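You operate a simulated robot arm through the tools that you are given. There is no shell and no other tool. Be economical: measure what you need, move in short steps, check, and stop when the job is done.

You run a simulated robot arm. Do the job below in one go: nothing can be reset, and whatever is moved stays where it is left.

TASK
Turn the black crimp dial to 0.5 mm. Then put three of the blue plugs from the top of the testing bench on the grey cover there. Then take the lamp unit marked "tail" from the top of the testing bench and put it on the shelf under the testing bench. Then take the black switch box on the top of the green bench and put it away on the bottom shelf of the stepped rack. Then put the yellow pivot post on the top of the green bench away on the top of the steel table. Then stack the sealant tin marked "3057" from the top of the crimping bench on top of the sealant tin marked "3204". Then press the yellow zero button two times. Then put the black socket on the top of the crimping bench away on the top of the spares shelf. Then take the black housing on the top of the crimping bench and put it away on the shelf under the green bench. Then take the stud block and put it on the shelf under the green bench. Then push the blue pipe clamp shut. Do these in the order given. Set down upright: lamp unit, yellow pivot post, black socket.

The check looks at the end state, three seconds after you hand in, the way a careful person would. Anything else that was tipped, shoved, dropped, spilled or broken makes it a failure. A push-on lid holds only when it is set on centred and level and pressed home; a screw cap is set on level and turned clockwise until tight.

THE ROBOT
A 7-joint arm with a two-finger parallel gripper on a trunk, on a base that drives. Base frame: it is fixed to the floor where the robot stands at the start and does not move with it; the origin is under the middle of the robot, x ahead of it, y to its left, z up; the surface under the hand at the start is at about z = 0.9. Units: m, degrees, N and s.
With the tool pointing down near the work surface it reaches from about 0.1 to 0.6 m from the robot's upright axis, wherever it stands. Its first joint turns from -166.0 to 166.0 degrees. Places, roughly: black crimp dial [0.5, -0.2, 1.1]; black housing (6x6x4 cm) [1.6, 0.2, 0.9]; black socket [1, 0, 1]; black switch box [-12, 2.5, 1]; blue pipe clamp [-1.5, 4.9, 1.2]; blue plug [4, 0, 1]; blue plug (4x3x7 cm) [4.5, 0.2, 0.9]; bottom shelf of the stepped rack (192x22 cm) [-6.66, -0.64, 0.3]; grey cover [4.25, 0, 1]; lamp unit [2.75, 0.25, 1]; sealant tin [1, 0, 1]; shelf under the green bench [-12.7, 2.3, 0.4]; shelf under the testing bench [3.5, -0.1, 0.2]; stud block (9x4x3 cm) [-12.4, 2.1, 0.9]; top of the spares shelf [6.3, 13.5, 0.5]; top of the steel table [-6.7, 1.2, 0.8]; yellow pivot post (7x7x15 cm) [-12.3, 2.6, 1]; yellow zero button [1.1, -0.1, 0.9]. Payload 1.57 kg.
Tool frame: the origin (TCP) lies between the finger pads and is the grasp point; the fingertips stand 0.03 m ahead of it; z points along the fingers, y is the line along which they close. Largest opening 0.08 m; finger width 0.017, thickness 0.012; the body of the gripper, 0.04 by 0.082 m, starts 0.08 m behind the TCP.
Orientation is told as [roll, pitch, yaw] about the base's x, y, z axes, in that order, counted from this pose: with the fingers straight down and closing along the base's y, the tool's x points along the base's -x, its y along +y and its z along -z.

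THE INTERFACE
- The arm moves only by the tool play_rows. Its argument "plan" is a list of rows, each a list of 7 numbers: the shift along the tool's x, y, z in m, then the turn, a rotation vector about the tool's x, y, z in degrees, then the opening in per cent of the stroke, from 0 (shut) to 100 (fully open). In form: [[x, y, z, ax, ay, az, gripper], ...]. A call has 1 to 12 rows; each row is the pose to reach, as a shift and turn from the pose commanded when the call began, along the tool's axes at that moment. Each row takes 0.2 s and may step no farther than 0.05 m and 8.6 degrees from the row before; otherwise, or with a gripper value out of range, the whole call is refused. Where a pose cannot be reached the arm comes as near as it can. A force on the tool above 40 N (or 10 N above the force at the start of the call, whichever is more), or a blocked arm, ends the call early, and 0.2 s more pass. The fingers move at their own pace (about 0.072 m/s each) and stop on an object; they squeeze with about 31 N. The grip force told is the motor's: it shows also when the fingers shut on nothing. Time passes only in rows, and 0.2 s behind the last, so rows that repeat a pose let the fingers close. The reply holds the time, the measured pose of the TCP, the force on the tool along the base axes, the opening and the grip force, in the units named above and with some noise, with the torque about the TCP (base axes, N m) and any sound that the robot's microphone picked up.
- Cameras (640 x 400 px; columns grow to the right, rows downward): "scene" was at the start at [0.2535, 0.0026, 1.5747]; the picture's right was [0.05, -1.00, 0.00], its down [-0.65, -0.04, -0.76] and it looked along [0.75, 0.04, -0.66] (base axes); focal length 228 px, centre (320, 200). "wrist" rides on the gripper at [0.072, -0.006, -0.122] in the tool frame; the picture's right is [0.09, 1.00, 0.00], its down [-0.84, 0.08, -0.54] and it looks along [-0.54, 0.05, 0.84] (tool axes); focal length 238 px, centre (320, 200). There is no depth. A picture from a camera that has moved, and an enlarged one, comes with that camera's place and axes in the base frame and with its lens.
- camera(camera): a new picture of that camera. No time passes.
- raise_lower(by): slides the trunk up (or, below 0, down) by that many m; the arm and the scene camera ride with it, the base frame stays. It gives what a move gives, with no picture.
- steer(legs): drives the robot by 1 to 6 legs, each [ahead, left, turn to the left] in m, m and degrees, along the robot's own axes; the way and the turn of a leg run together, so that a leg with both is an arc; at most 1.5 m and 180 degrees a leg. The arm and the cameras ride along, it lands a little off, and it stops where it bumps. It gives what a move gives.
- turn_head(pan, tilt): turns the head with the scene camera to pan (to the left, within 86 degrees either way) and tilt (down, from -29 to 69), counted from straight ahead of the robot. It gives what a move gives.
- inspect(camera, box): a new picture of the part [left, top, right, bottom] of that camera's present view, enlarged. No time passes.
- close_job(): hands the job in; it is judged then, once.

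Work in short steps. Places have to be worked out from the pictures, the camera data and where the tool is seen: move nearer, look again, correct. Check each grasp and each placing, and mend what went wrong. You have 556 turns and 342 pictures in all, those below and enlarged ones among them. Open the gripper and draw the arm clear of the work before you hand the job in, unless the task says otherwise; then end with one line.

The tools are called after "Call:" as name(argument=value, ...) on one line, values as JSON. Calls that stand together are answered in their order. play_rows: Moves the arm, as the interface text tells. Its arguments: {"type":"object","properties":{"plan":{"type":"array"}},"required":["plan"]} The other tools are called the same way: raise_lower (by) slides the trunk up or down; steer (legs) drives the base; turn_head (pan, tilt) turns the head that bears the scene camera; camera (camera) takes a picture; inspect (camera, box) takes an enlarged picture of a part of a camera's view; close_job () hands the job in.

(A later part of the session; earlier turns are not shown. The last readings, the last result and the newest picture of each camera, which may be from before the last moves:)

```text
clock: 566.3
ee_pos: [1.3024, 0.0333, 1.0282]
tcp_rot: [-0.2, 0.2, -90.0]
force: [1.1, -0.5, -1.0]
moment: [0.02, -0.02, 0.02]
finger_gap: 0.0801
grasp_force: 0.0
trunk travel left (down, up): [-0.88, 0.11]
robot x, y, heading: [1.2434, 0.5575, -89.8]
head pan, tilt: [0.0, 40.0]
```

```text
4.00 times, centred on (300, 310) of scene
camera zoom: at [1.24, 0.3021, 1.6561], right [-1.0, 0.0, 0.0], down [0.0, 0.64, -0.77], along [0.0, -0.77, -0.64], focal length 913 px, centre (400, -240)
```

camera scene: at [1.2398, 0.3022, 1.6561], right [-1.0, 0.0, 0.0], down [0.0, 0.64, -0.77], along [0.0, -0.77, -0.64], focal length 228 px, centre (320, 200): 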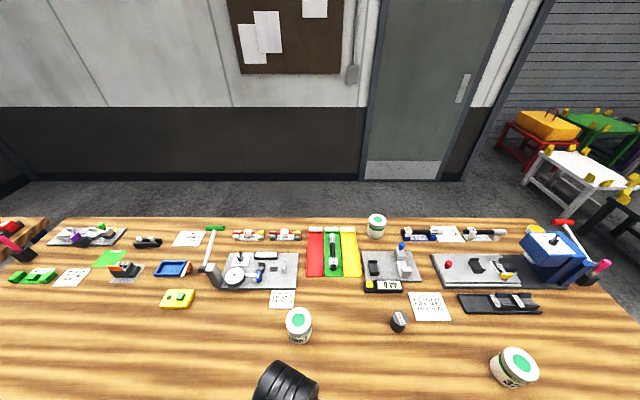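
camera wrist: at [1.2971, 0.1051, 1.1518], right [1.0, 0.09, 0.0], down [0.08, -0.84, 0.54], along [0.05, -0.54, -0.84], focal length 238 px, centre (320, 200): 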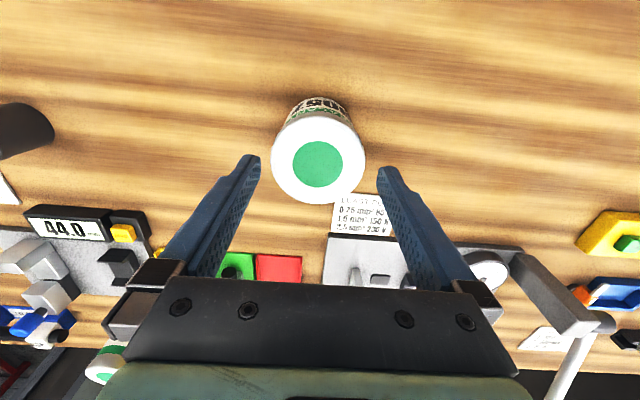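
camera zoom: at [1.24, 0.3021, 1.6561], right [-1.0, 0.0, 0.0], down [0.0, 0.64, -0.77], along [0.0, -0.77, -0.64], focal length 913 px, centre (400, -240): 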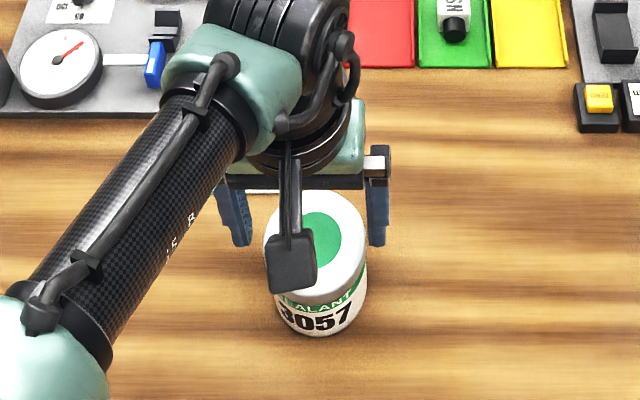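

Centred well. I descend to z ≈ 0.96 and grip.

Call:
play_rows(plan=[[0, 0, 0.03, 0, 0, 0, 100], [0, 0, 0.055, 0, 0, 0, 100], [0, 0, 0.066, 0, 0, 0, 100], [0, 0, 0.066, 0, 0, 0, 80], [0, 0, 0.066, 0, 0, 0, 70], [0, 0, 0.066, 0, 0, 0, 70]])

Call:
camera(camera="wrist")

```text
clock: 567.7
ee_pos: [1.304, 0.0337, 0.9634]
tcp_rot: [-0.2, 0.2, -90.0]
force: [-0.7, -0.1, 0.5]
moment: [-0.06, -0.04, 0.01]
finger_gap: 0.0707
grasp_force: 30.8
trunk travel left (down, up): [-0.88, 0.11]
robot x, y, heading: [1.2366, 0.5613, -89.7]
head pan, tilt: [0.0, 40.0]
```

```text
203 pictures are left
camera wrist: at [1.2969, 0.105, 1.0866], right [1.0, 0.09, 0.0], down [0.08, -0.84, 0.54], along [0.05, -0.54, -0.84], focal length 238 px, centre (320, 200)
```

wrist: 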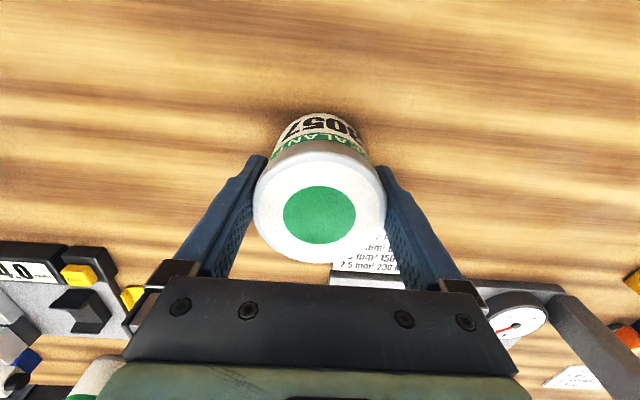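

Gripped (71 mm). I lift and carry it over to tin 3204.

Call:
play_rows(plan=[[0, 0, -0.04, 0, 0, 0, 70], [0, 0, -0.08, 0, 0, 0, 70], [0, 0, -0.12, 0, 0, 0, 70], [0.03, 0, -0.15, 0, 0, 0, 70], [0.06, 0, -0.17, 0, 0, 0, 70], [0.09, 0, -0.18, 0, 0, 0, 70]])

Call:
steer(legs=[[0, -0.555, 0]])

Call:
camera(camera="wrist")

Call:
camera(camera="scene")

```text
clock: 569.1
ee_pos: [1.305, 0.1229, 1.1439]
tcp_rot: [-0.1, 0.1, -89.9]
force: [-0.5, 0.5, -3.2]
moment: [0.02, -0.04, 0.02]
finger_gap: 0.0702
grasp_force: 30.9
trunk travel left (down, up): [-0.88, 0.11]
robot x, y, heading: [1.2404, 0.5577, -89.8]
head pan, tilt: [0.0, 40.0]
```

```text
clock: 572.3
ee_pos: [0.7489, 0.12, 1.1435]
tcp_rot: [-0.2, 0.1, -89.9]
force: [0.0, -0.5, -2.1]
moment: [0.01, 0.01, -0.01]
finger_gap: 0.0704
grasp_force: 31.2
trunk travel left (down, up): [-0.88, 0.11]
robot x, y, heading: [0.6831, 0.5589, -89.6]
head pan, tilt: [0.0, 40.0]
```

```text
202 pictures are left
camera wrist: at [0.7417, 0.1917, 1.2668], right [1.0, 0.09, 0.0], down [0.08, -0.84, 0.54], along [0.05, -0.54, -0.84], focal length 238 px, centre (320, 200)
```

wrist: 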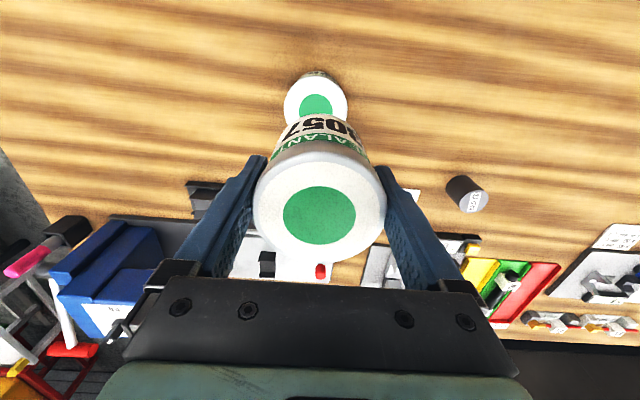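

```text
201 pictures are left
camera scene: at [0.6835, 0.2995, 1.656], right [-1.0, -0.01, 0.0], down [0.0, 0.64, -0.77], along [0.0, -0.77, -0.64], focal length 228 px, centre (320, 200)
```

scene: 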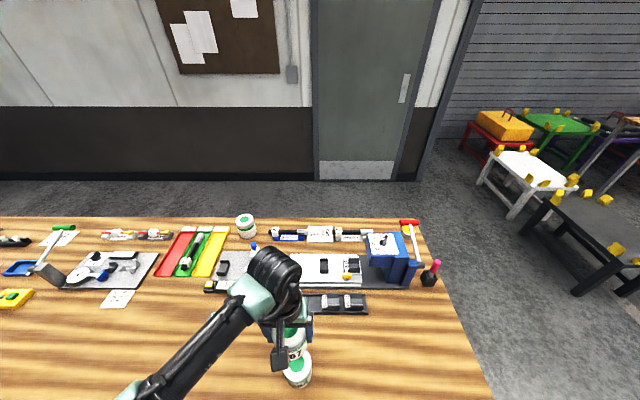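

I shift 6 cm away from tin 3204 so that its whole lid is visible for an accurate fix.

Call:
play_rows(plan=[[-0.03, 0, 0, 0, 0, 0, 70], [-0.06, -0.005, 0, 0, 0, 0, 70]])

Call:
inspect(camera="wrist", box=[240, 0, 400, 100])

```text
clock: 572.9
ee_pos: [0.7421, 0.0591, 1.1428]
tcp_rot: [-0.2, 0.2, -89.9]
force: [0.4, -0.4, -2.7]
moment: [-0.01, 0.0, 0.0]
finger_gap: 0.0705
grasp_force: 30.7
trunk travel left (down, up): [-0.88, 0.11]
robot x, y, heading: [0.6856, 0.5587, -89.7]
head pan, tilt: [0.0, 40.0]
```

```text
4.00 times, centred on (320, 50) of wrist
camera zoom: at [0.7357, 0.1309, 1.2666], right [1.0, 0.09, 0.0], down [0.08, -0.84, 0.54], along [0.05, -0.54, -0.84], focal length 953 px, centre (320, 800)
```

zoom: 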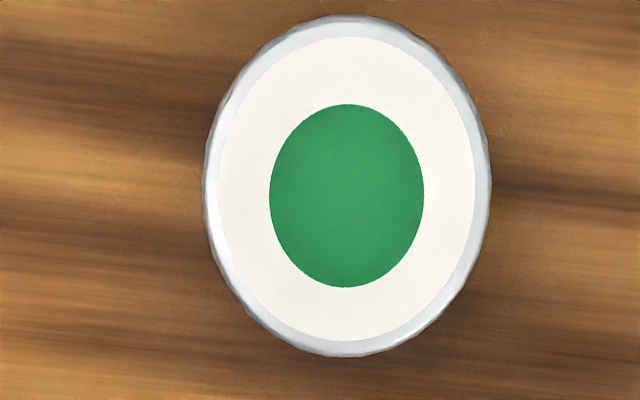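

Tin 3204's centre is at (0.7427, 0.1307). I move over it and descend to about 1 cm above contact.

Call:
play_rows(plan=[[0.036, 0.0003, 0, 0, 0, 0, 70], [0.0716, 0.0006, 0, 0, 0, 0, 70], [0.0716, 0.0006, 0.04, 0, 0, 0, 70], [0.0716, 0.0006, 0.08, 0, 0, 0, 70], [0.0716, 0.0006, 0.088, 0, 0, 0, 70]])

Call:
inspect(camera="scene", box=[220, 290, 380, 400])

Call:
camera(camera="wrist")

```text
clock: 574.1
ee_pos: [0.7439, 0.1312, 1.0564]
tcp_rot: [-0.2, 0.1, -89.9]
force: [0.2, -1.0, -2.8]
moment: [0.02, 0.0, 0.02]
finger_gap: 0.0703
grasp_force: 31.2
trunk travel left (down, up): [-0.88, 0.11]
robot x, y, heading: [0.6835, 0.5555, -89.8]
head pan, tilt: [0.0, 40.0]
```

```text
3.64 times, centred on (300, 345) of scene
camera zoom: at [0.6833, 0.2997, 1.6561], right [-1.0, -0.01, 0.0], down [0.0, 0.64, -0.77], along [0.0, -0.77, -0.64], focal length 830 px, centre (393, -327)
```

zoom: 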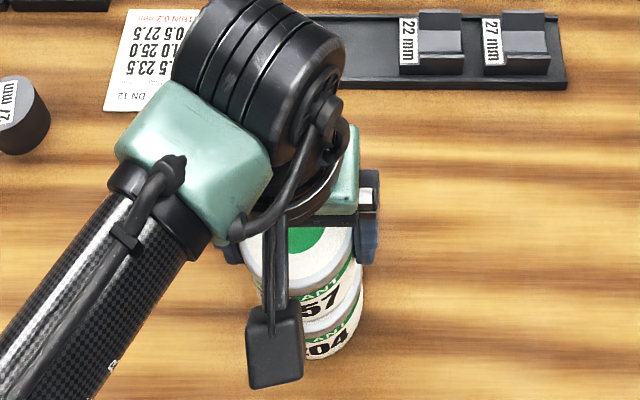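

```text
198 pictures are left
camera wrist: at [0.7371, 0.2037, 1.1788], right [1.0, 0.09, 0.0], down [0.08, -0.84, 0.54], along [0.05, -0.54, -0.84], focal length 238 px, centre (320, 200)
```

wrist: 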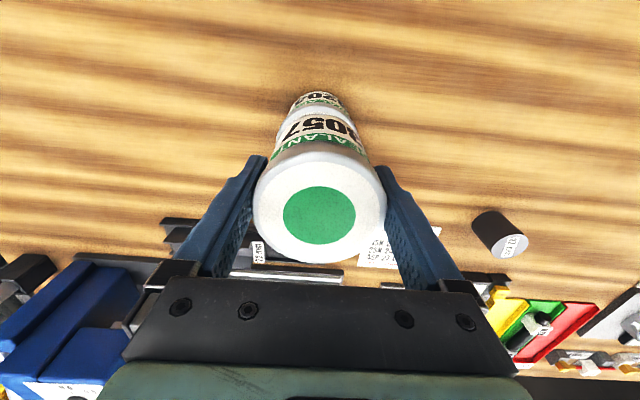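

3204 is confirmed below and the alignment looks good. I lower in small steps until contact.

Call:
play_rows(plan=[[0, 0, 0.008, 0, 0, 0, 70], [0, 0, 0.013, 0, 0, 0, 70]])

Call:
play_rows(plan=[[0, 0, 0.003, 0, 0, 0, 70]])

```text
clock: 574.7
ee_pos: [0.7434, 0.1307, 1.0464]
tcp_rot: [-0.2, -0.4, -89.9]
force: [-0.6, -1.0, 26.8]
moment: [0.0, -0.56, 0.05]
finger_gap: 0.0706
grasp_force: 30.6
trunk travel left (down, up): [-0.88, 0.11]
robot x, y, heading: [0.6819, 0.5586, -89.7]
head pan, tilt: [0.0, 40.0]
```

```text
clock: 575.1
ee_pos: [0.7439, 0.1312, 1.0411]
tcp_rot: [-0.1, -0.2, -89.8]
force: [-0.5, -3.5, 25.5]
moment: [-0.23, -0.51, -0.06]
finger_gap: 0.0704
grasp_force: 31.1
trunk travel left (down, up): [-0.88, 0.11]
robot x, y, heading: [0.6809, 0.5556, -89.7]
head pan, tilt: [0.0, 40.0]
```

Contact is firm. I release and lift.

Call:
play_rows(plan=[[0, 0, -0.002, 0, 0, 0, 80], [0, 0, -0.002, 0, 0, 0, 100], [0, 0, -0.002, 0, 0, 0, 100], [0, 0, -0.03, 0, 0, 0, 100], [0, 0, -0.07, 0, 0, 0, 100], [0, 0, -0.11, 0, 0, 0, 100], [-0.03, 0, -0.13, 0, 0, 0, 100], [-0.07, 0, -0.13, 0, 0, 0, 100]])

Call:
camera(camera="wrist")

Call:
camera(camera="scene")

```text
clock: 576.9
ee_pos: [0.7444, 0.0603, 1.1694]
tcp_rot: [-0.1, 0.2, -89.9]
force: [0.3, -0.3, -0.3]
moment: [0.0, -0.02, -0.02]
finger_gap: 0.0801
grasp_force: 0.0
trunk travel left (down, up): [-0.88, 0.11]
robot x, y, heading: [0.6814, 0.5556, -89.9]
head pan, tilt: [0.0, 40.0]
```

```text
197 pictures are left
camera wrist: at [0.7371, 0.1323, 1.2923], right [1.0, 0.09, 0.0], down [0.08, -0.84, 0.54], along [0.05, -0.54, -0.84], focal length 238 px, centre (320, 200)
```

wrist: 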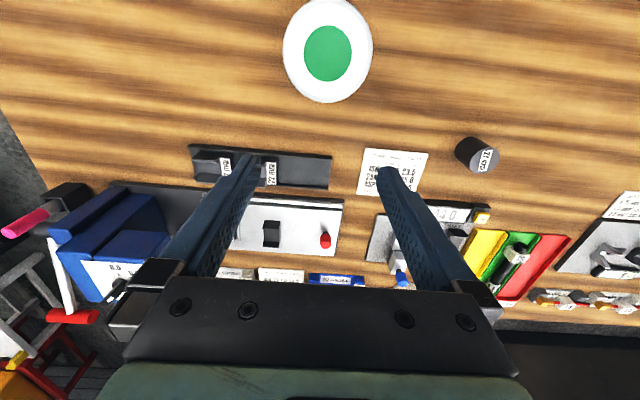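

```text
196 pictures are left
camera scene: at [0.683, 0.2986, 1.6559], right [-1.0, -0.01, 0.0], down [0.0, 0.64, -0.77], along [0.0, -0.77, -0.64], focal length 228 px, centre (320, 200)
```

scene: 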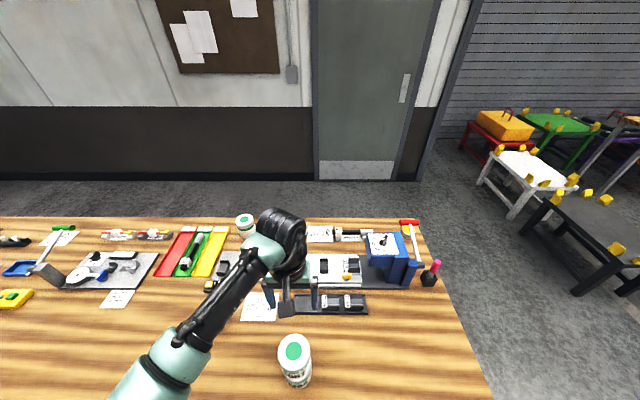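

The stack stands well. Next is the yellow zero button on the "44.0" readout, at about (1.05, -0.115). I raise a bit, strafe and look.

Call:
steer(legs=[[0.07, 0.36, 0]])

Call:
play_rows(plan=[[-0.03, 0, 0, 0, 0, 0, 60], [-0.07, 0, 0, 0, 0, 0, 30], [-0.09, 0, 0, 0, 0, 0, 0], [-0.09, 0, 0, 0, 0, 0, 0], [-0.09, 0, 0, 0, 0, 0, 0]])

Call:
camera(camera="wrist")

Call:
camera(camera="scene")

```text
clock: 579.3
ee_pos: [1.1077, -0.0062, 1.1685]
tcp_rot: [-0.1, 0.1, -89.7]
force: [1.2, -0.4, -1.3]
moment: [-0.01, -0.01, 0.0]
finger_gap: 0.0798
grasp_force: 0.0
trunk travel left (down, up): [-0.88, 0.11]
robot x, y, heading: [1.0468, 0.4896, -89.6]
head pan, tilt: [0.0, 40.0]
```

```text
clock: 580.5
ee_pos: [1.1078, -0.0962, 1.1689]
tcp_rot: [-0.2, 0.1, -89.7]
force: [-0.2, 0.6, -0.2]
moment: [0.01, 0.01, -0.01]
finger_gap: 0.0003
grasp_force: 21.8
trunk travel left (down, up): [-0.88, 0.11]
robot x, y, heading: [1.0484, 0.4877, -89.6]
head pan, tilt: [0.0, 40.0]
```

```text
195 pictures are left
camera wrist: at [1.1017, -0.0245, 1.2926], right [1.0, 0.1, 0.0], down [0.08, -0.84, 0.54], along [0.05, -0.54, -0.84], focal length 238 px, centre (320, 200)
```

wrist: 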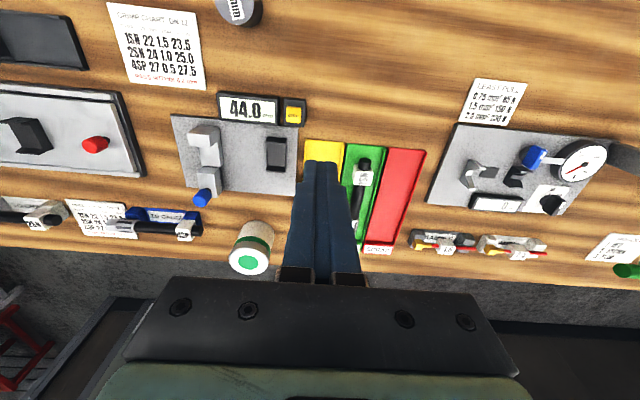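

```text
194 pictures are left
camera scene: at [1.0465, 0.2319, 1.6561], right [-1.0, -0.01, 0.0], down [-0.01, 0.64, -0.77], along [0.01, -0.77, -0.64], focal length 228 px, centre (320, 200)
```

scene: 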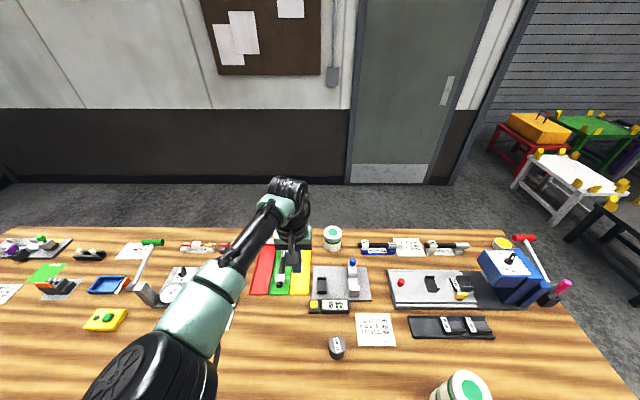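

Call:
inspect(camera="wrist", box=[200, 70, 330, 150])

```text
4.92 times, centred on (265, 110) of wrist
camera zoom: at [1.1017, -0.0245, 1.2926], right [1.0, 0.1, 0.0], down [0.08, -0.84, 0.54], along [0.05, -0.54, -0.84], focal length 1173 px, centre (591, 643)
```

zoom: 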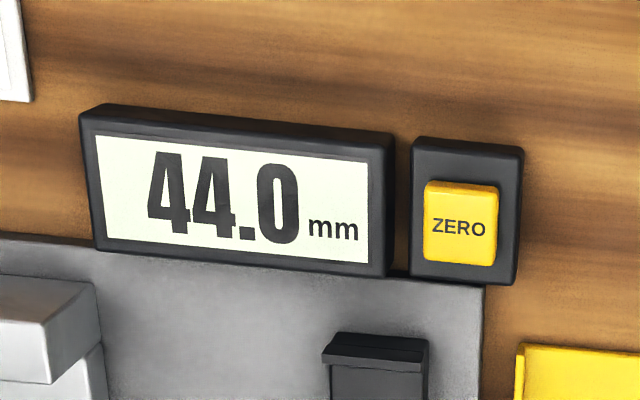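

The ZERO button is at (1.070, -0.112). I move above it with closed fingers.

Call:
play_rows(plan=[[-0.008, -0.019, 0.03, 0, 0, 0, 0], [-0.016, -0.0376, 0.06, 0, 0, 0, 0], [-0.016, -0.0376, 0.1, 0, 0, 0, 0], [-0.016, -0.0376, 0.14, 0, 0, 0, 0], [-0.016, -0.0376, 0.17, 0, 0, 0, 0]])

Call:
inspect(camera="wrist", box=[240, 80, 400, 220])

```text
clock: 581.7
ee_pos: [1.078, -0.1046, 1.0101]
tcp_rot: [-0.2, -0.1, -89.8]
force: [-0.1, 0.0, -0.2]
moment: [0.04, 0.02, -0.04]
finger_gap: 0.0
grasp_force: 21.3
out of reach, approached as far as the arm can: row 5
trunk travel left (down, up): [-0.88, 0.11]
robot x, y, heading: [1.046, 0.4878, -89.6]
head pan, tilt: [0.0, 40.0]
```

```text
2.86 times, centred on (320, 150) of wrist
camera zoom: at [1.0709, -0.033, 1.1328], right [1.0, 0.1, 0.0], down [0.08, -0.84, 0.54], along [0.05, -0.54, -0.84], focal length 681 px, centre (320, 343)
```

zoom: 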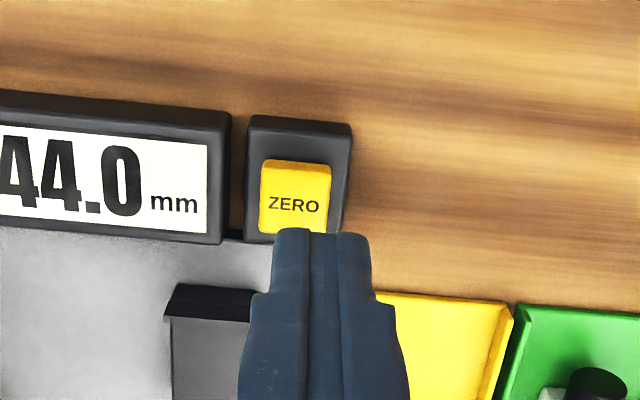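

I need a bit more reach, so I move the base 6 cm ahead and re-aim.

Call:
steer(legs=[[0.06, 0, 0]])

Call:
play_rows(plan=[[0.03, -0.003, 0, 0, 0, 0, 0], [0.055, -0.007, 0, 0, 0, 0, 0], [0.055, -0.007, 0.02, 0, 0, 0, 0]])

Call:
inspect(camera="wrist", box=[240, 80, 400, 220])

```text
clock: 582.6
ee_pos: [1.0783, -0.1651, 1.0095]
tcp_rot: [-0.2, 0.1, -89.7]
force: [0.5, 1.1, 0.3]
moment: [0.02, 0.04, 0.03]
finger_gap: 0.0001
grasp_force: 21.4
trunk travel left (down, up): [-0.88, 0.11]
robot x, y, heading: [1.0436, 0.4238, -89.5]
head pan, tilt: [0.0, 40.0]
```

```text
clock: 583.4
ee_pos: [1.0702, -0.1111, 0.9893]
tcp_rot: [-0.2, 0.1, -89.7]
force: [-0.9, 0.2, 0.8]
moment: [0.0, 0.02, -0.02]
finger_gap: 0.0
grasp_force: 21.1
trunk travel left (down, up): [-0.88, 0.11]
robot x, y, heading: [1.0413, 0.4264, -89.4]
head pan, tilt: [0.0, 40.0]
```

```text
2.86 times, centred on (320, 150) of wrist
camera zoom: at [1.0629, -0.0384, 1.1126], right [1.0, 0.1, 0.0], down [0.08, -0.84, 0.54], along [0.05, -0.54, -0.84], focal length 681 px, centre (320, 343)
```

zoom: 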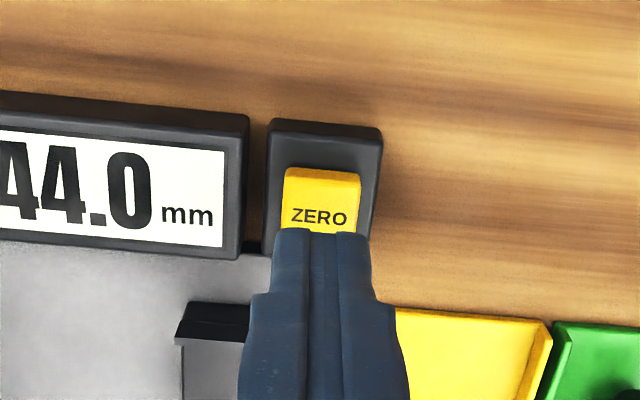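

The fingertips are over the ZERO button. I lower toward contact.

Call:
play_rows(plan=[[-0.001, 0, 0.01, 0, 0, 0, 0], [-0.001, 0, 0.018, 0, 0, 0, 0]])

Call:
play_rows(plan=[[0, 0, 0.004, 0, 0, 0, 0]])

```text
clock: 584.0
ee_pos: [1.0704, -0.1115, 0.9718]
tcp_rot: [-0.1, 0.0, -89.7]
force: [0.4, -0.7, -0.7]
moment: [0.0, 0.01, -0.03]
finger_gap: 0.0
grasp_force: 21.4
trunk travel left (down, up): [-0.88, 0.11]
robot x, y, heading: [1.0414, 0.4281, -89.7]
head pan, tilt: [0.0, 40.0]
```

```text
clock: 584.4
ee_pos: [1.0698, -0.1112, 0.9678]
tcp_rot: [-0.3, 0.0, -89.7]
force: [0.5, 0.2, 0.3]
moment: [0.01, 0.0, 0.01]
finger_gap: 0.0
grasp_force: 21.1
trunk travel left (down, up): [-0.88, 0.11]
robot x, y, heading: [1.0431, 0.4334, -89.6]
head pan, tilt: [0.0, 40.0]
```

Call:
play_rows(plan=[[0, 0, 0.003, 0, 0, 0, 0], [0, 0, 0.006, 0, 0, 0, 0]])

```text
clock: 585.0
ee_pos: [1.0713, -0.1115, 0.961]
tcp_rot: [-0.2, 0.0, -89.7]
force: [0.1, 1.0, 0.5]
moment: [-0.01, -0.01, -0.02]
finger_gap: 0.0
grasp_force: 21.1
trunk travel left (down, up): [-0.88, 0.11]
robot x, y, heading: [1.0466, 0.4295, -89.4]
head pan, tilt: [0.0, 40.0]
```

Call:
play_rows(plan=[[0, 0, 0.003, 0, 0, 0, 0], [0, 0, 0.006, 0, 0, 0, 0]])

Call:
inspect(camera="wrist", box=[240, 80, 400, 220])

```text
clock: 585.6
ee_pos: [1.0701, -0.1111, 0.9566]
tcp_rot: [-0.2, -0.1, -89.7]
force: [1.7, 0.5, 0.7]
moment: [0.02, -0.03, -0.02]
finger_gap: 0.0002
grasp_force: 21.2
trunk travel left (down, up): [-0.88, 0.11]
robot x, y, heading: [1.0468, 0.431, -89.4]
head pan, tilt: [0.0, 40.0]
```

```text
2.86 times, centred on (320, 150) of wrist
camera zoom: at [1.0637, -0.0393, 1.0795], right [1.0, 0.1, 0.0], down [0.08, -0.84, 0.54], along [0.05, -0.54, -0.84], focal length 681 px, centre (320, 343)
```

zoom: 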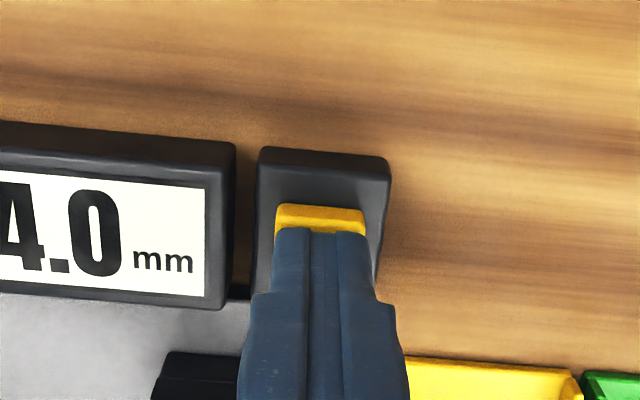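

Call:
play_rows(plan=[[0, 0, 0.003, 0, 0, 0, 0], [0, 0, 0.006, 0, 0, 0, 0]])

```text
clock: 586.2
ee_pos: [1.0694, -0.1128, 0.9525]
tcp_rot: [-0.2, -0.2, -89.7]
force: [0.5, 1.6, 16.2]
moment: [0.09, -0.06, 0.03]
finger_gap: 0.0
grasp_force: 21.0
trunk travel left (down, up): [-0.88, 0.11]
robot x, y, heading: [1.0447, 0.429, -89.4]
head pan, tilt: [0.0, 40.0]
heard: click
```

A click was heard, so that is one press. I lift clear and look at the button and display.

Call:
play_rows(plan=[[0, 0, -0.008, 0, 0, 0, 0], [0, 0, -0.02, 0, 0, 0, 0], [0, 0, -0.02, 0, 0, 0, 0]])

Call:
inspect(camera="wrist", box=[200, 80, 400, 220])

```text
clock: 587.0
ee_pos: [1.07, -0.1115, 0.9676]
tcp_rot: [-0.2, 0.0, -89.7]
force: [-0.5, 1.2, -0.7]
moment: [-0.03, 0.06, 0.0]
finger_gap: 0.0
grasp_force: 21.9
trunk travel left (down, up): [-0.88, 0.11]
robot x, y, heading: [1.0482, 0.4315, -89.5]
head pan, tilt: [0.0, 40.0]
```

```text
2.86 times, centred on (300, 150) of wrist
camera zoom: at [1.0631, -0.0389, 1.0924], right [1.0, 0.1, 0.0], down [0.08, -0.84, 0.54], along [0.05, -0.54, -0.84], focal length 681 px, centre (377, 343)
```

zoom: 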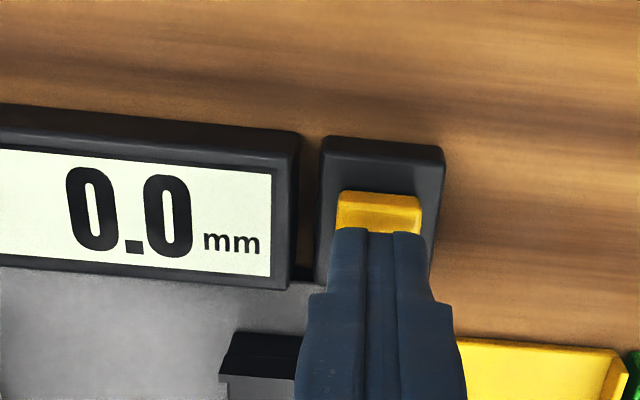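

Display went to 0.0. I press a second time to the same depth, then lift.

Call:
play_rows(plan=[[0, 0, 0.008, 0, 0, 0, 0], [0, 0, 0.014, 0, 0, 0, 0], [0, 0, 0.0195, 0, 0, 0, 0]])

Call:
play_rows(plan=[[0, 0, -0.01, 0, 0, 0, 0], [0, 0, -0.03, 0, 0, 0, 0], [0, 0, -0.07, 0, 0, 0, 0], [0, 0, -0.11, 0, 0, 0, 50], [0, 0, -0.15, 0, 0, 0, 80]])

Call:
camera(camera="wrist")

```text
clock: 587.8
ee_pos: [1.0712, -0.111, 0.9523]
tcp_rot: [-0.1, -0.2, -89.7]
force: [1.0, 0.2, 11.0]
moment: [0.1, -0.05, -0.04]
finger_gap: 0.0
grasp_force: 21.4
trunk travel left (down, up): [-0.88, 0.11]
robot x, y, heading: [1.0442, 0.4329, -89.5]
head pan, tilt: [0.0, 40.0]
heard: click
```

```text
clock: 589.0
ee_pos: [1.0709, -0.1097, 1.1018]
tcp_rot: [0.0, 0.0, -89.8]
force: [0.8, -0.6, 0.2]
moment: [-0.01, 0.02, -0.02]
finger_gap: 0.064
grasp_force: 0.1
trunk travel left (down, up): [-0.88, 0.11]
robot x, y, heading: [1.0449, 0.4284, -89.6]
head pan, tilt: [0.0, 40.0]
```

```text
188 pictures are left
camera wrist: at [1.0636, -0.0387, 1.2245], right [1.0, 0.1, 0.0], down [0.08, -0.84, 0.54], along [0.05, -0.54, -0.84], focal length 238 px, centre (320, 200)
```

wrist: 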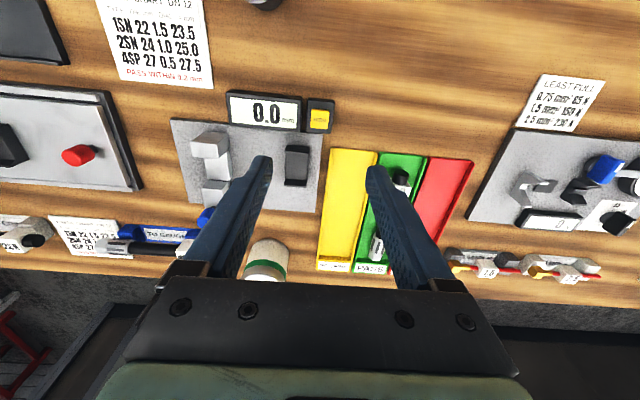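

Two presses done. Next is the black socket near (0.985, 0.01), so I move above it.

Call:
play_rows(plan=[[0.03, -0.02, 0, 0, 0, 0, 80], [0.06, -0.04, 0, 0, 0, 0, 80], [0.09, -0.06, 0, 0, 0, 0, 80], [0.12, -0.085, 0, 0, 0, 0, 80]])

Call:
camera(camera="wrist")

```text
clock: 590.0
ee_pos: [0.9845, 0.0093, 1.1009]
tcp_rot: [-0.1, 0.0, -89.6]
force: [-0.1, -0.1, -0.7]
moment: [0.02, 0.0, -0.02]
finger_gap: 0.0638
grasp_force: 0.1
trunk travel left (down, up): [-0.88, 0.11]
robot x, y, heading: [1.0465, 0.4314, -89.2]
head pan, tilt: [0.0, 40.0]
```

```text
187 pictures are left
camera wrist: at [0.9777, 0.0814, 1.2235], right [1.0, 0.1, 0.0], down [0.08, -0.84, 0.54], along [0.05, -0.54, -0.84], focal length 238 px, centre (320, 200)
```

wrist: 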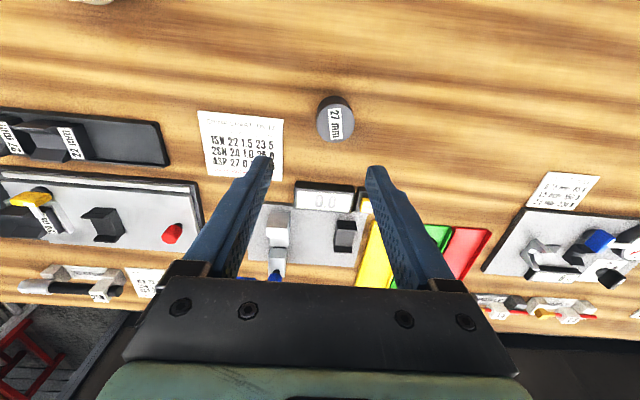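

The loose "27 mm" black socket is at (1.002, 0.009), about 4.4 cm in diameter. I descend over it.

Call:
play_rows(plan=[[0, 0.0176, 0.03, 0, 0, 0, 80], [0, 0.0176, 0.07, 0, 0, 0, 80], [0, 0.0176, 0.1, 0, 0, 0, 80]])

Call:
camera(camera="wrist")

```text
clock: 590.8
ee_pos: [1.0018, 0.0084, 1.0015]
tcp_rot: [-0.2, 0.0, -89.8]
force: [0.0, 0.5, -0.5]
moment: [-0.03, 0.01, 0.02]
finger_gap: 0.0637
grasp_force: 0.1
trunk travel left (down, up): [-0.88, 0.11]
robot x, y, heading: [1.0437, 0.4309, -89.4]
head pan, tilt: [0.0, 40.0]
```

```text
186 pictures are left
camera wrist: at [0.9954, 0.0813, 1.123], right [1.0, 0.1, 0.0], down [0.08, -0.84, 0.54], along [0.05, -0.54, -0.84], focal length 238 px, centre (320, 200)
```

wrist: 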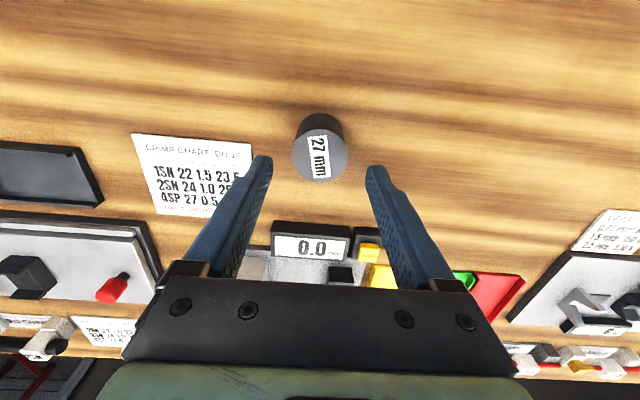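

Call:
play_rows(plan=[[0.001, 0, 0.03, 0, 0, 0, 80], [0.001, 0, 0.055, 0, 0, 0, 80], [0.001, 0, 0.055, 0, 0, 0, 50], [0.001, 0, 0.055, 0, 0, 0, 30], [0.001, 0, 0.055, 0, 0, 0, 30], [0.001, 0, -0.03, 0, 0, 0, 30]])

```text
refused: row 6 steps farther than a row can; nothing moved
```

Call:
play_rows(plan=[[0.001, 0, 0.03, 0, 0, 0, 80], [0.001, 0, 0.055, 0, 0, 0, 80], [0.001, 0, 0.055, 0, 0, 0, 50], [0.001, 0, 0.055, 0, 0, 0, 30], [0.001, 0, 0.055, 0, 0, 0, 30]])

Call:
camera(camera="wrist")

```text
clock: 592.0
ee_pos: [1.0028, 0.0098, 0.945]
tcp_rot: [-0.3, 0.0, -89.7]
force: [-0.9, -1.3, -0.7]
moment: [-0.04, -0.04, -0.02]
finger_gap: 0.0471
grasp_force: 31.2
trunk travel left (down, up): [-0.88, 0.11]
robot x, y, heading: [1.045, 0.4309, -89.3]
head pan, tilt: [0.0, 40.0]
```

```text
185 pictures are left
camera wrist: at [0.9953, 0.0816, 1.0688], right [1.0, 0.1, 0.0], down [0.08, -0.84, 0.54], along [0.05, -0.54, -0.84], focal length 238 px, centre (320, 200)
```

wrist: 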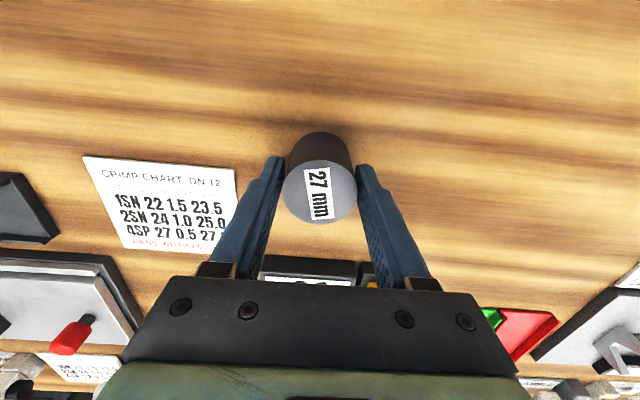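

The socket is gripped (47 mm). I lift, retract and drive out of the aisle.

Call:
play_rows(plan=[[0, 0, -0.04, 0, 0, 0, 30], [0, 0, -0.08, 0, 0, 0, 30], [0, 0, -0.12, 0, 0, 0, 30], [0.0, 0, -0.16, 0, 0, 0, 30], [0.04, 0, -0.17, 0, 0, 0, 30], [0.07, 0, -0.18, 0, 0, 0, 30]])

Call:
steer(legs=[[-0.15, 0, 0], [0, -1.4, 0], [0, 0, 180]])

Call:
turn_head(pan=0, tilt=15)

Call:
camera(camera="scene")

```text
clock: 593.4
ee_pos: [1.0029, 0.0797, 1.1259]
tcp_rot: [-0.1, 0.0, -89.6]
force: [0.2, 0.1, -2.7]
moment: [-0.01, 0.0, -0.02]
finger_gap: 0.0471
grasp_force: 30.8
trunk travel left (down, up): [-0.88, 0.11]
robot x, y, heading: [1.0453, 0.4271, -89.1]
head pan, tilt: [0.0, 40.0]
```

```text
clock: 608.8
ee_pos: [-0.3326, 0.9152, 1.1258]
tcp_rot: [-0.2, 0.0, 92.6]
force: [0.0, -0.2, -1.6]
moment: [-0.03, -0.03, 0.02]
finger_gap: 0.0436
grasp_force: 30.6
trunk travel left (down, up): [-0.88, 0.11]
robot x, y, heading: [-0.361, 0.5626, 92.6]
head pan, tilt: [0.0, 40.0]
```

```text
clock: 609.7
ee_pos: [-0.3332, 0.9135, 1.1246]
tcp_rot: [-0.3, -0.2, 92.5]
force: [-0.3, -0.9, -1.2]
moment: [-0.03, 0.0, -0.01]
finger_gap: 0.0438
grasp_force: 31.1
trunk travel left (down, up): [-0.88, 0.11]
robot x, y, heading: [-0.3631, 0.5611, 92.8]
head pan, tilt: [0.0, 15.0]
```

```text
184 pictures are left
camera scene: at [-0.3746, 0.8243, 1.6955], right [1.0, 0.05, 0.0], down [0.01, -0.26, -0.97], along [-0.05, 0.96, -0.26], focal length 228 px, centre (320, 200)
```

scene: 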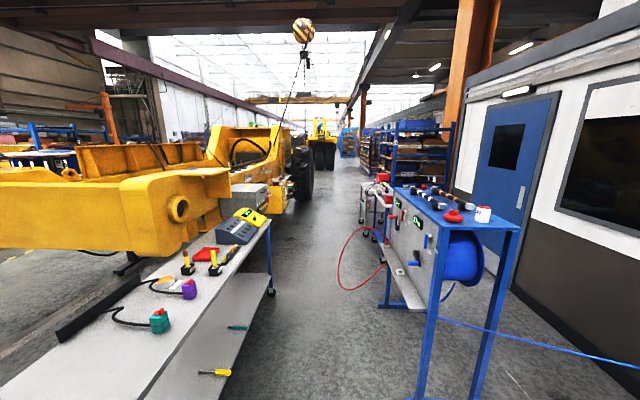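

The grip gap shrank a little, so I check the socket in the hand.

Call:
camera(camera="wrist")

```text
183 pictures are left
camera wrist: at [-0.3237, 0.8435, 1.2489], right [-0.99, -0.14, 0.0], down [-0.12, 0.83, 0.54], along [-0.07, 0.54, -0.84], focal length 238 px, centre (320, 200)
```

wrist: 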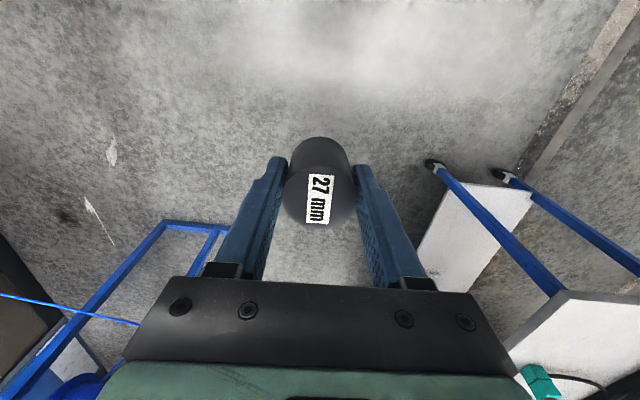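

The socket only turned to its flats and is held firmly. The lane between cart and hose stand is about 1 m wide, so I drive through at x ≈ -0.6.

Call:
steer(legs=[[0, 0.25, -2.8], [1.2, 0, 0], [1.2, 0, 0], [1.2, 0, 0]])

Call:
camera(camera="scene")

```text
clock: 628.6
ee_pos: [-0.5668, 4.5065, 1.1266]
tcp_rot: [-0.2, 0.0, 90.2]
force: [-0.1, -0.3, -1.8]
moment: [-0.01, -0.02, 0.02]
finger_gap: 0.0439
grasp_force: 31.4
trunk travel left (down, up): [-0.88, 0.11]
robot x, y, heading: [-0.6154, 4.1528, 90.5]
head pan, tilt: [0.0, 15.0]
```

```text
182 pictures are left
camera scene: at [-0.6129, 4.4182, 1.6956], right [1.0, 0.01, 0.0], down [0.0, -0.26, -0.97], along [-0.01, 0.97, -0.26], focal length 228 px, centre (320, 200)
```

scene: 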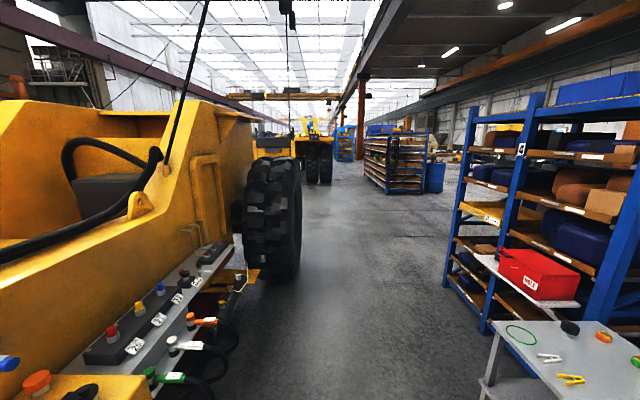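

Call:
steer(legs=[[1.3, -0.15, 0], [1.4, -0.1, 0], [1.4, -0.1, 0]])

Call:
turn_head(pan=-45, tilt=15)

Call:
camera(camera="scene")

```text
clock: 648.3
ee_pos: [-0.2659, 8.5846, 1.1265]
tcp_rot: [-0.1, 0.1, 90.7]
force: [-0.9, -0.5, -2.2]
moment: [-0.01, -0.03, 0.01]
finger_gap: 0.0439
grasp_force: 30.6
trunk travel left (down, up): [-0.88, 0.11]
robot x, y, heading: [-0.3056, 8.2326, 90.8]
head pan, tilt: [0.0, 15.0]
```

```text
clock: 649.4
ee_pos: [-0.2652, 8.5838, 1.1266]
tcp_rot: [-0.3, 0.0, 90.6]
force: [0.1, -0.3, -2.6]
moment: [-0.01, 0.03, -0.01]
finger_gap: 0.0436
grasp_force: 31.1
trunk travel left (down, up): [-0.88, 0.11]
robot x, y, heading: [-0.3028, 8.231, 90.9]
head pan, tilt: [-45.0, 15.0]
```

```text
181 pictures are left
camera scene: at [-0.2436, 8.4688, 1.6956], right [0.72, -0.7, 0.0], down [-0.18, -0.19, -0.97], along [0.67, 0.69, -0.26], focal length 228 px, centre (320, 200)
```

scene: 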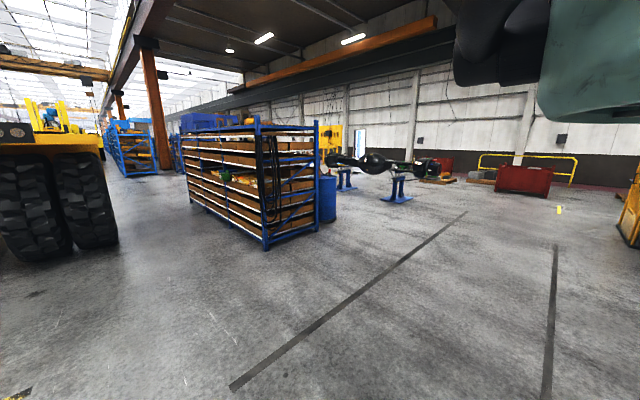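

Call:
inspect(camera="scene", box=[270, 110, 480, 230])

```text
3.05 times, centred on (375, 170) of scene
camera zoom: at [-0.2436, 8.4688, 1.6956], right [0.72, -0.7, 0.0], down [-0.18, -0.19, -0.97], along [0.67, 0.69, -0.26], focal length 696 px, centre (152, 291)
```

zoom: 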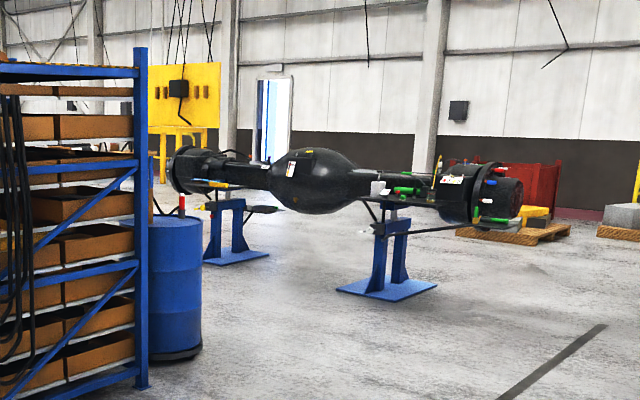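

The target lies near the left stand of the axle. I drive closer, to about (3.6, 9.8).

Call:
steer(legs=[[0.5, -1.3, 0], [0.5, -1.3, 0], [0.5, -1.3, 0]])

Call:
turn_head(pan=-30, tilt=15)

Call:
camera(camera="scene")

```text
clock: 669.4
ee_pos: [3.6227, 10.0983, 1.1253]
tcp_rot: [-0.1, 0.0, 89.9]
force: [0.3, 0.4, -2.0]
moment: [0.0, -0.05, 0.03]
finger_gap: 0.0438
grasp_force: 31.1
trunk travel left (down, up): [-0.88, 0.11]
robot x, y, heading: [3.5773, 9.7483, 89.8]
head pan, tilt: [-45.0, 15.0]
```

```text
clock: 670.1
ee_pos: [3.6235, 10.0979, 1.1266]
tcp_rot: [-0.2, -0.1, 89.8]
force: [0.7, -0.5, -3.4]
moment: [-0.01, -0.03, 0.0]
finger_gap: 0.0433
grasp_force: 30.9
trunk travel left (down, up): [-0.88, 0.11]
robot x, y, heading: [3.5795, 9.7471, 90.0]
head pan, tilt: [-30.0, 15.0]
```

```text
179 pictures are left
camera scene: at [3.6241, 9.9973, 1.6956], right [0.87, -0.5, 0.0], down [-0.13, -0.22, -0.97], along [0.48, 0.84, -0.26], focal length 228 px, centre (320, 200)
```

scene: 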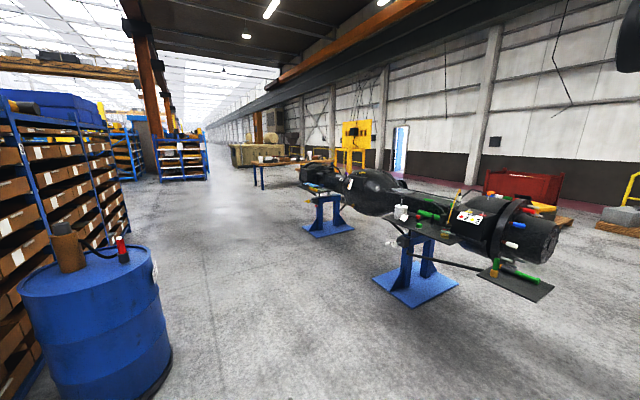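

Call:
inspect(camera="scene", box=[280, 150, 420, 250])

```text
4.00 times, centred on (350, 200) of scene
camera zoom: at [3.6241, 9.9973, 1.6956], right [0.87, -0.5, 0.0], down [-0.13, -0.22, -0.97], along [0.48, 0.84, -0.26], focal length 913 px, centre (200, 200)
```

zoom: 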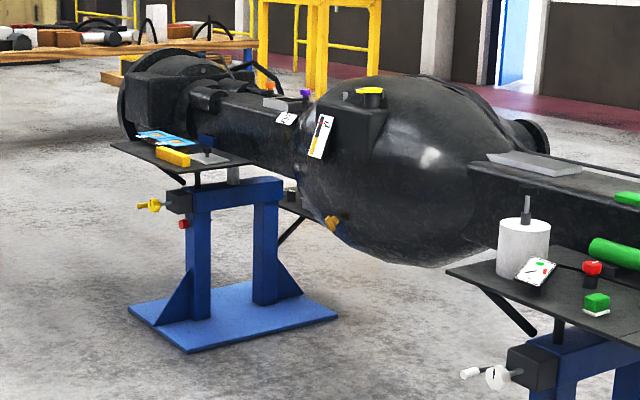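

The spares shelf seems to be a low plate on the far side of the left stand. I drive around the south end of the axle to see it.

Call:
steer(legs=[[-0.5, -1.3, 0], [0, -1.4, 0], [0, -1.4, 0], [1.0, 0, 0]])

Call:
turn_head(pan=20, tilt=20)

Call:
camera(camera="scene")

```text
clock: 695.0
ee_pos: [7.728, 10.5898, 1.1262]
tcp_rot: [-0.2, -0.1, 89.6]
force: [0.7, 0.8, -2.3]
moment: [-0.02, 0.02, -0.03]
finger_gap: 0.0437
grasp_force: 30.9
trunk travel left (down, up): [-0.88, 0.11]
robot x, y, heading: [7.6816, 10.2425, 90.1]
head pan, tilt: [-30.0, 15.0]
```

```text
clock: 696.2
ee_pos: [7.7282, 10.5895, 1.1253]
tcp_rot: [-0.1, 0.0, 89.7]
force: [-0.1, -0.3, -2.1]
moment: [-0.01, 0.0, 0.0]
finger_gap: 0.0437
grasp_force: 31.1
trunk travel left (down, up): [-0.88, 0.11]
robot x, y, heading: [7.6812, 10.2417, 89.9]
head pan, tilt: [20.0, 20.0]
```

```text
177 pictures are left
camera scene: at [7.6498, 10.4958, 1.6875], right [0.94, 0.34, 0.0], down [0.12, -0.32, -0.94], along [-0.32, 0.88, -0.34], focal length 228 px, centre (320, 200)
```

scene: 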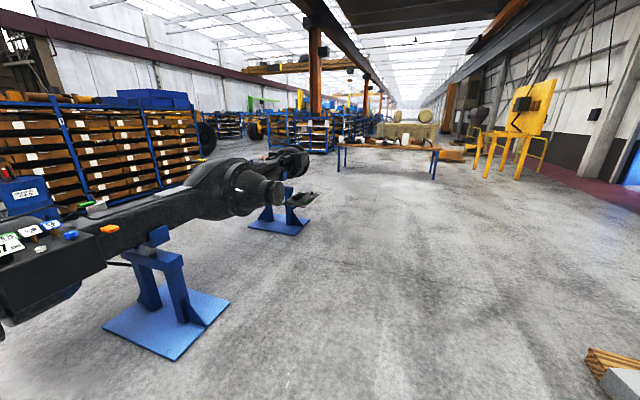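

Call:
inspect(camera="scene", box=[230, 140, 350, 240])

```text
4.00 times, centred on (290, 190) of scene
camera zoom: at [7.6498, 10.4958, 1.6875], right [0.94, 0.34, 0.0], down [0.12, -0.32, -0.94], along [-0.32, 0.88, -0.34], focal length 913 px, centre (440, 240)
```

zoom: 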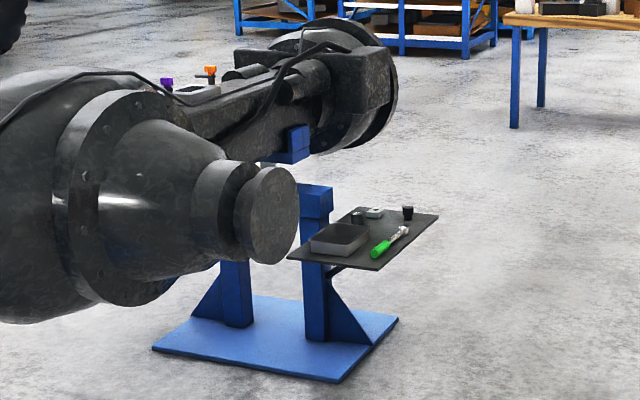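

There it is: a black plate with a tray, a pen and small parts, x 6.07–6.42, y 13.2–13.85. I approach it from +x.

Call:
steer(legs=[[1.4, 0, 0], [1.4, 0, 0], [0.45, 0, 0], [0, 0, 90], [0.3, 0, 0]])

Call:
turn_head(pan=0, tilt=45)

Call:
camera(camera="scene")

```text
clock: 717.5
ee_pos: [7.0615, 13.5671, 1.1268]
tcp_rot: [-0.2, 0.0, 177.7]
force: [-1.2, -0.2, -2.9]
moment: [0.02, 0.02, -0.02]
finger_gap: 0.0437
grasp_force: 30.7
trunk travel left (down, up): [-0.88, 0.11]
robot x, y, heading: [7.4089, 13.5124, 177.9]
head pan, tilt: [20.0, 20.0]
```

```text
clock: 718.4
ee_pos: [7.0619, 13.5675, 1.1258]
tcp_rot: [-0.2, 0.1, 177.8]
force: [-0.3, 0.2, -1.3]
moment: [0.0, 0.01, -0.01]
finger_gap: 0.0438
grasp_force: 31.0
trunk travel left (down, up): [-0.88, 0.11]
robot x, y, heading: [7.4094, 13.5093, 177.9]
head pan, tilt: [0.0, 45.0]
```

```text
175 pictures are left
camera scene: at [7.1579, 13.517, 1.6489], right [0.03, 1.0, 0.0], down [0.71, -0.02, -0.71], along [-0.71, 0.02, -0.71], focal length 228 px, centre (320, 200)
```

scene: 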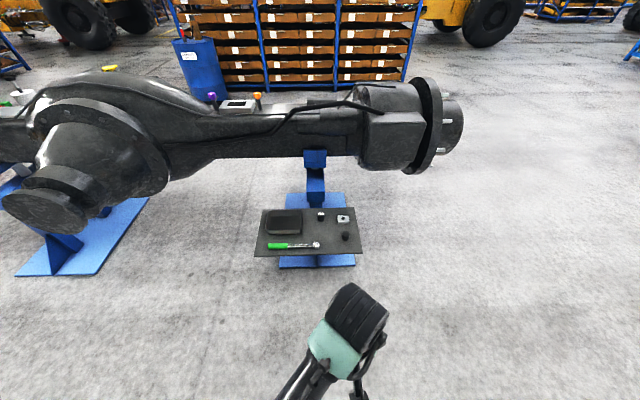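

Call:
inspect(camera="scene", box=[240, 190, 380, 280])

```text
4.44 times, centred on (310, 235) of scene
camera zoom: at [7.1579, 13.517, 1.6489], right [0.03, 1.0, 0.0], down [0.71, -0.02, -0.71], along [-0.71, 0.02, -0.71], focal length 1014 px, centre (364, 44)
```

zoom: 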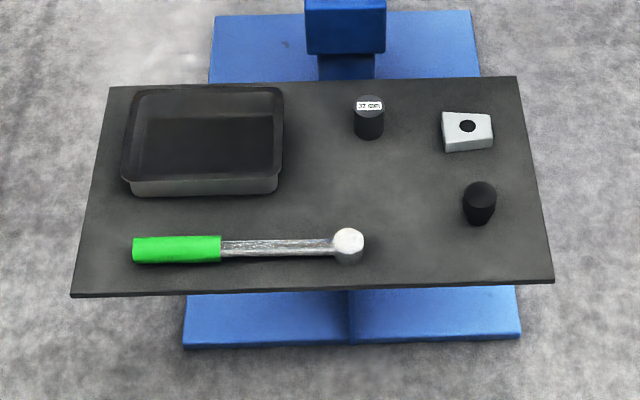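

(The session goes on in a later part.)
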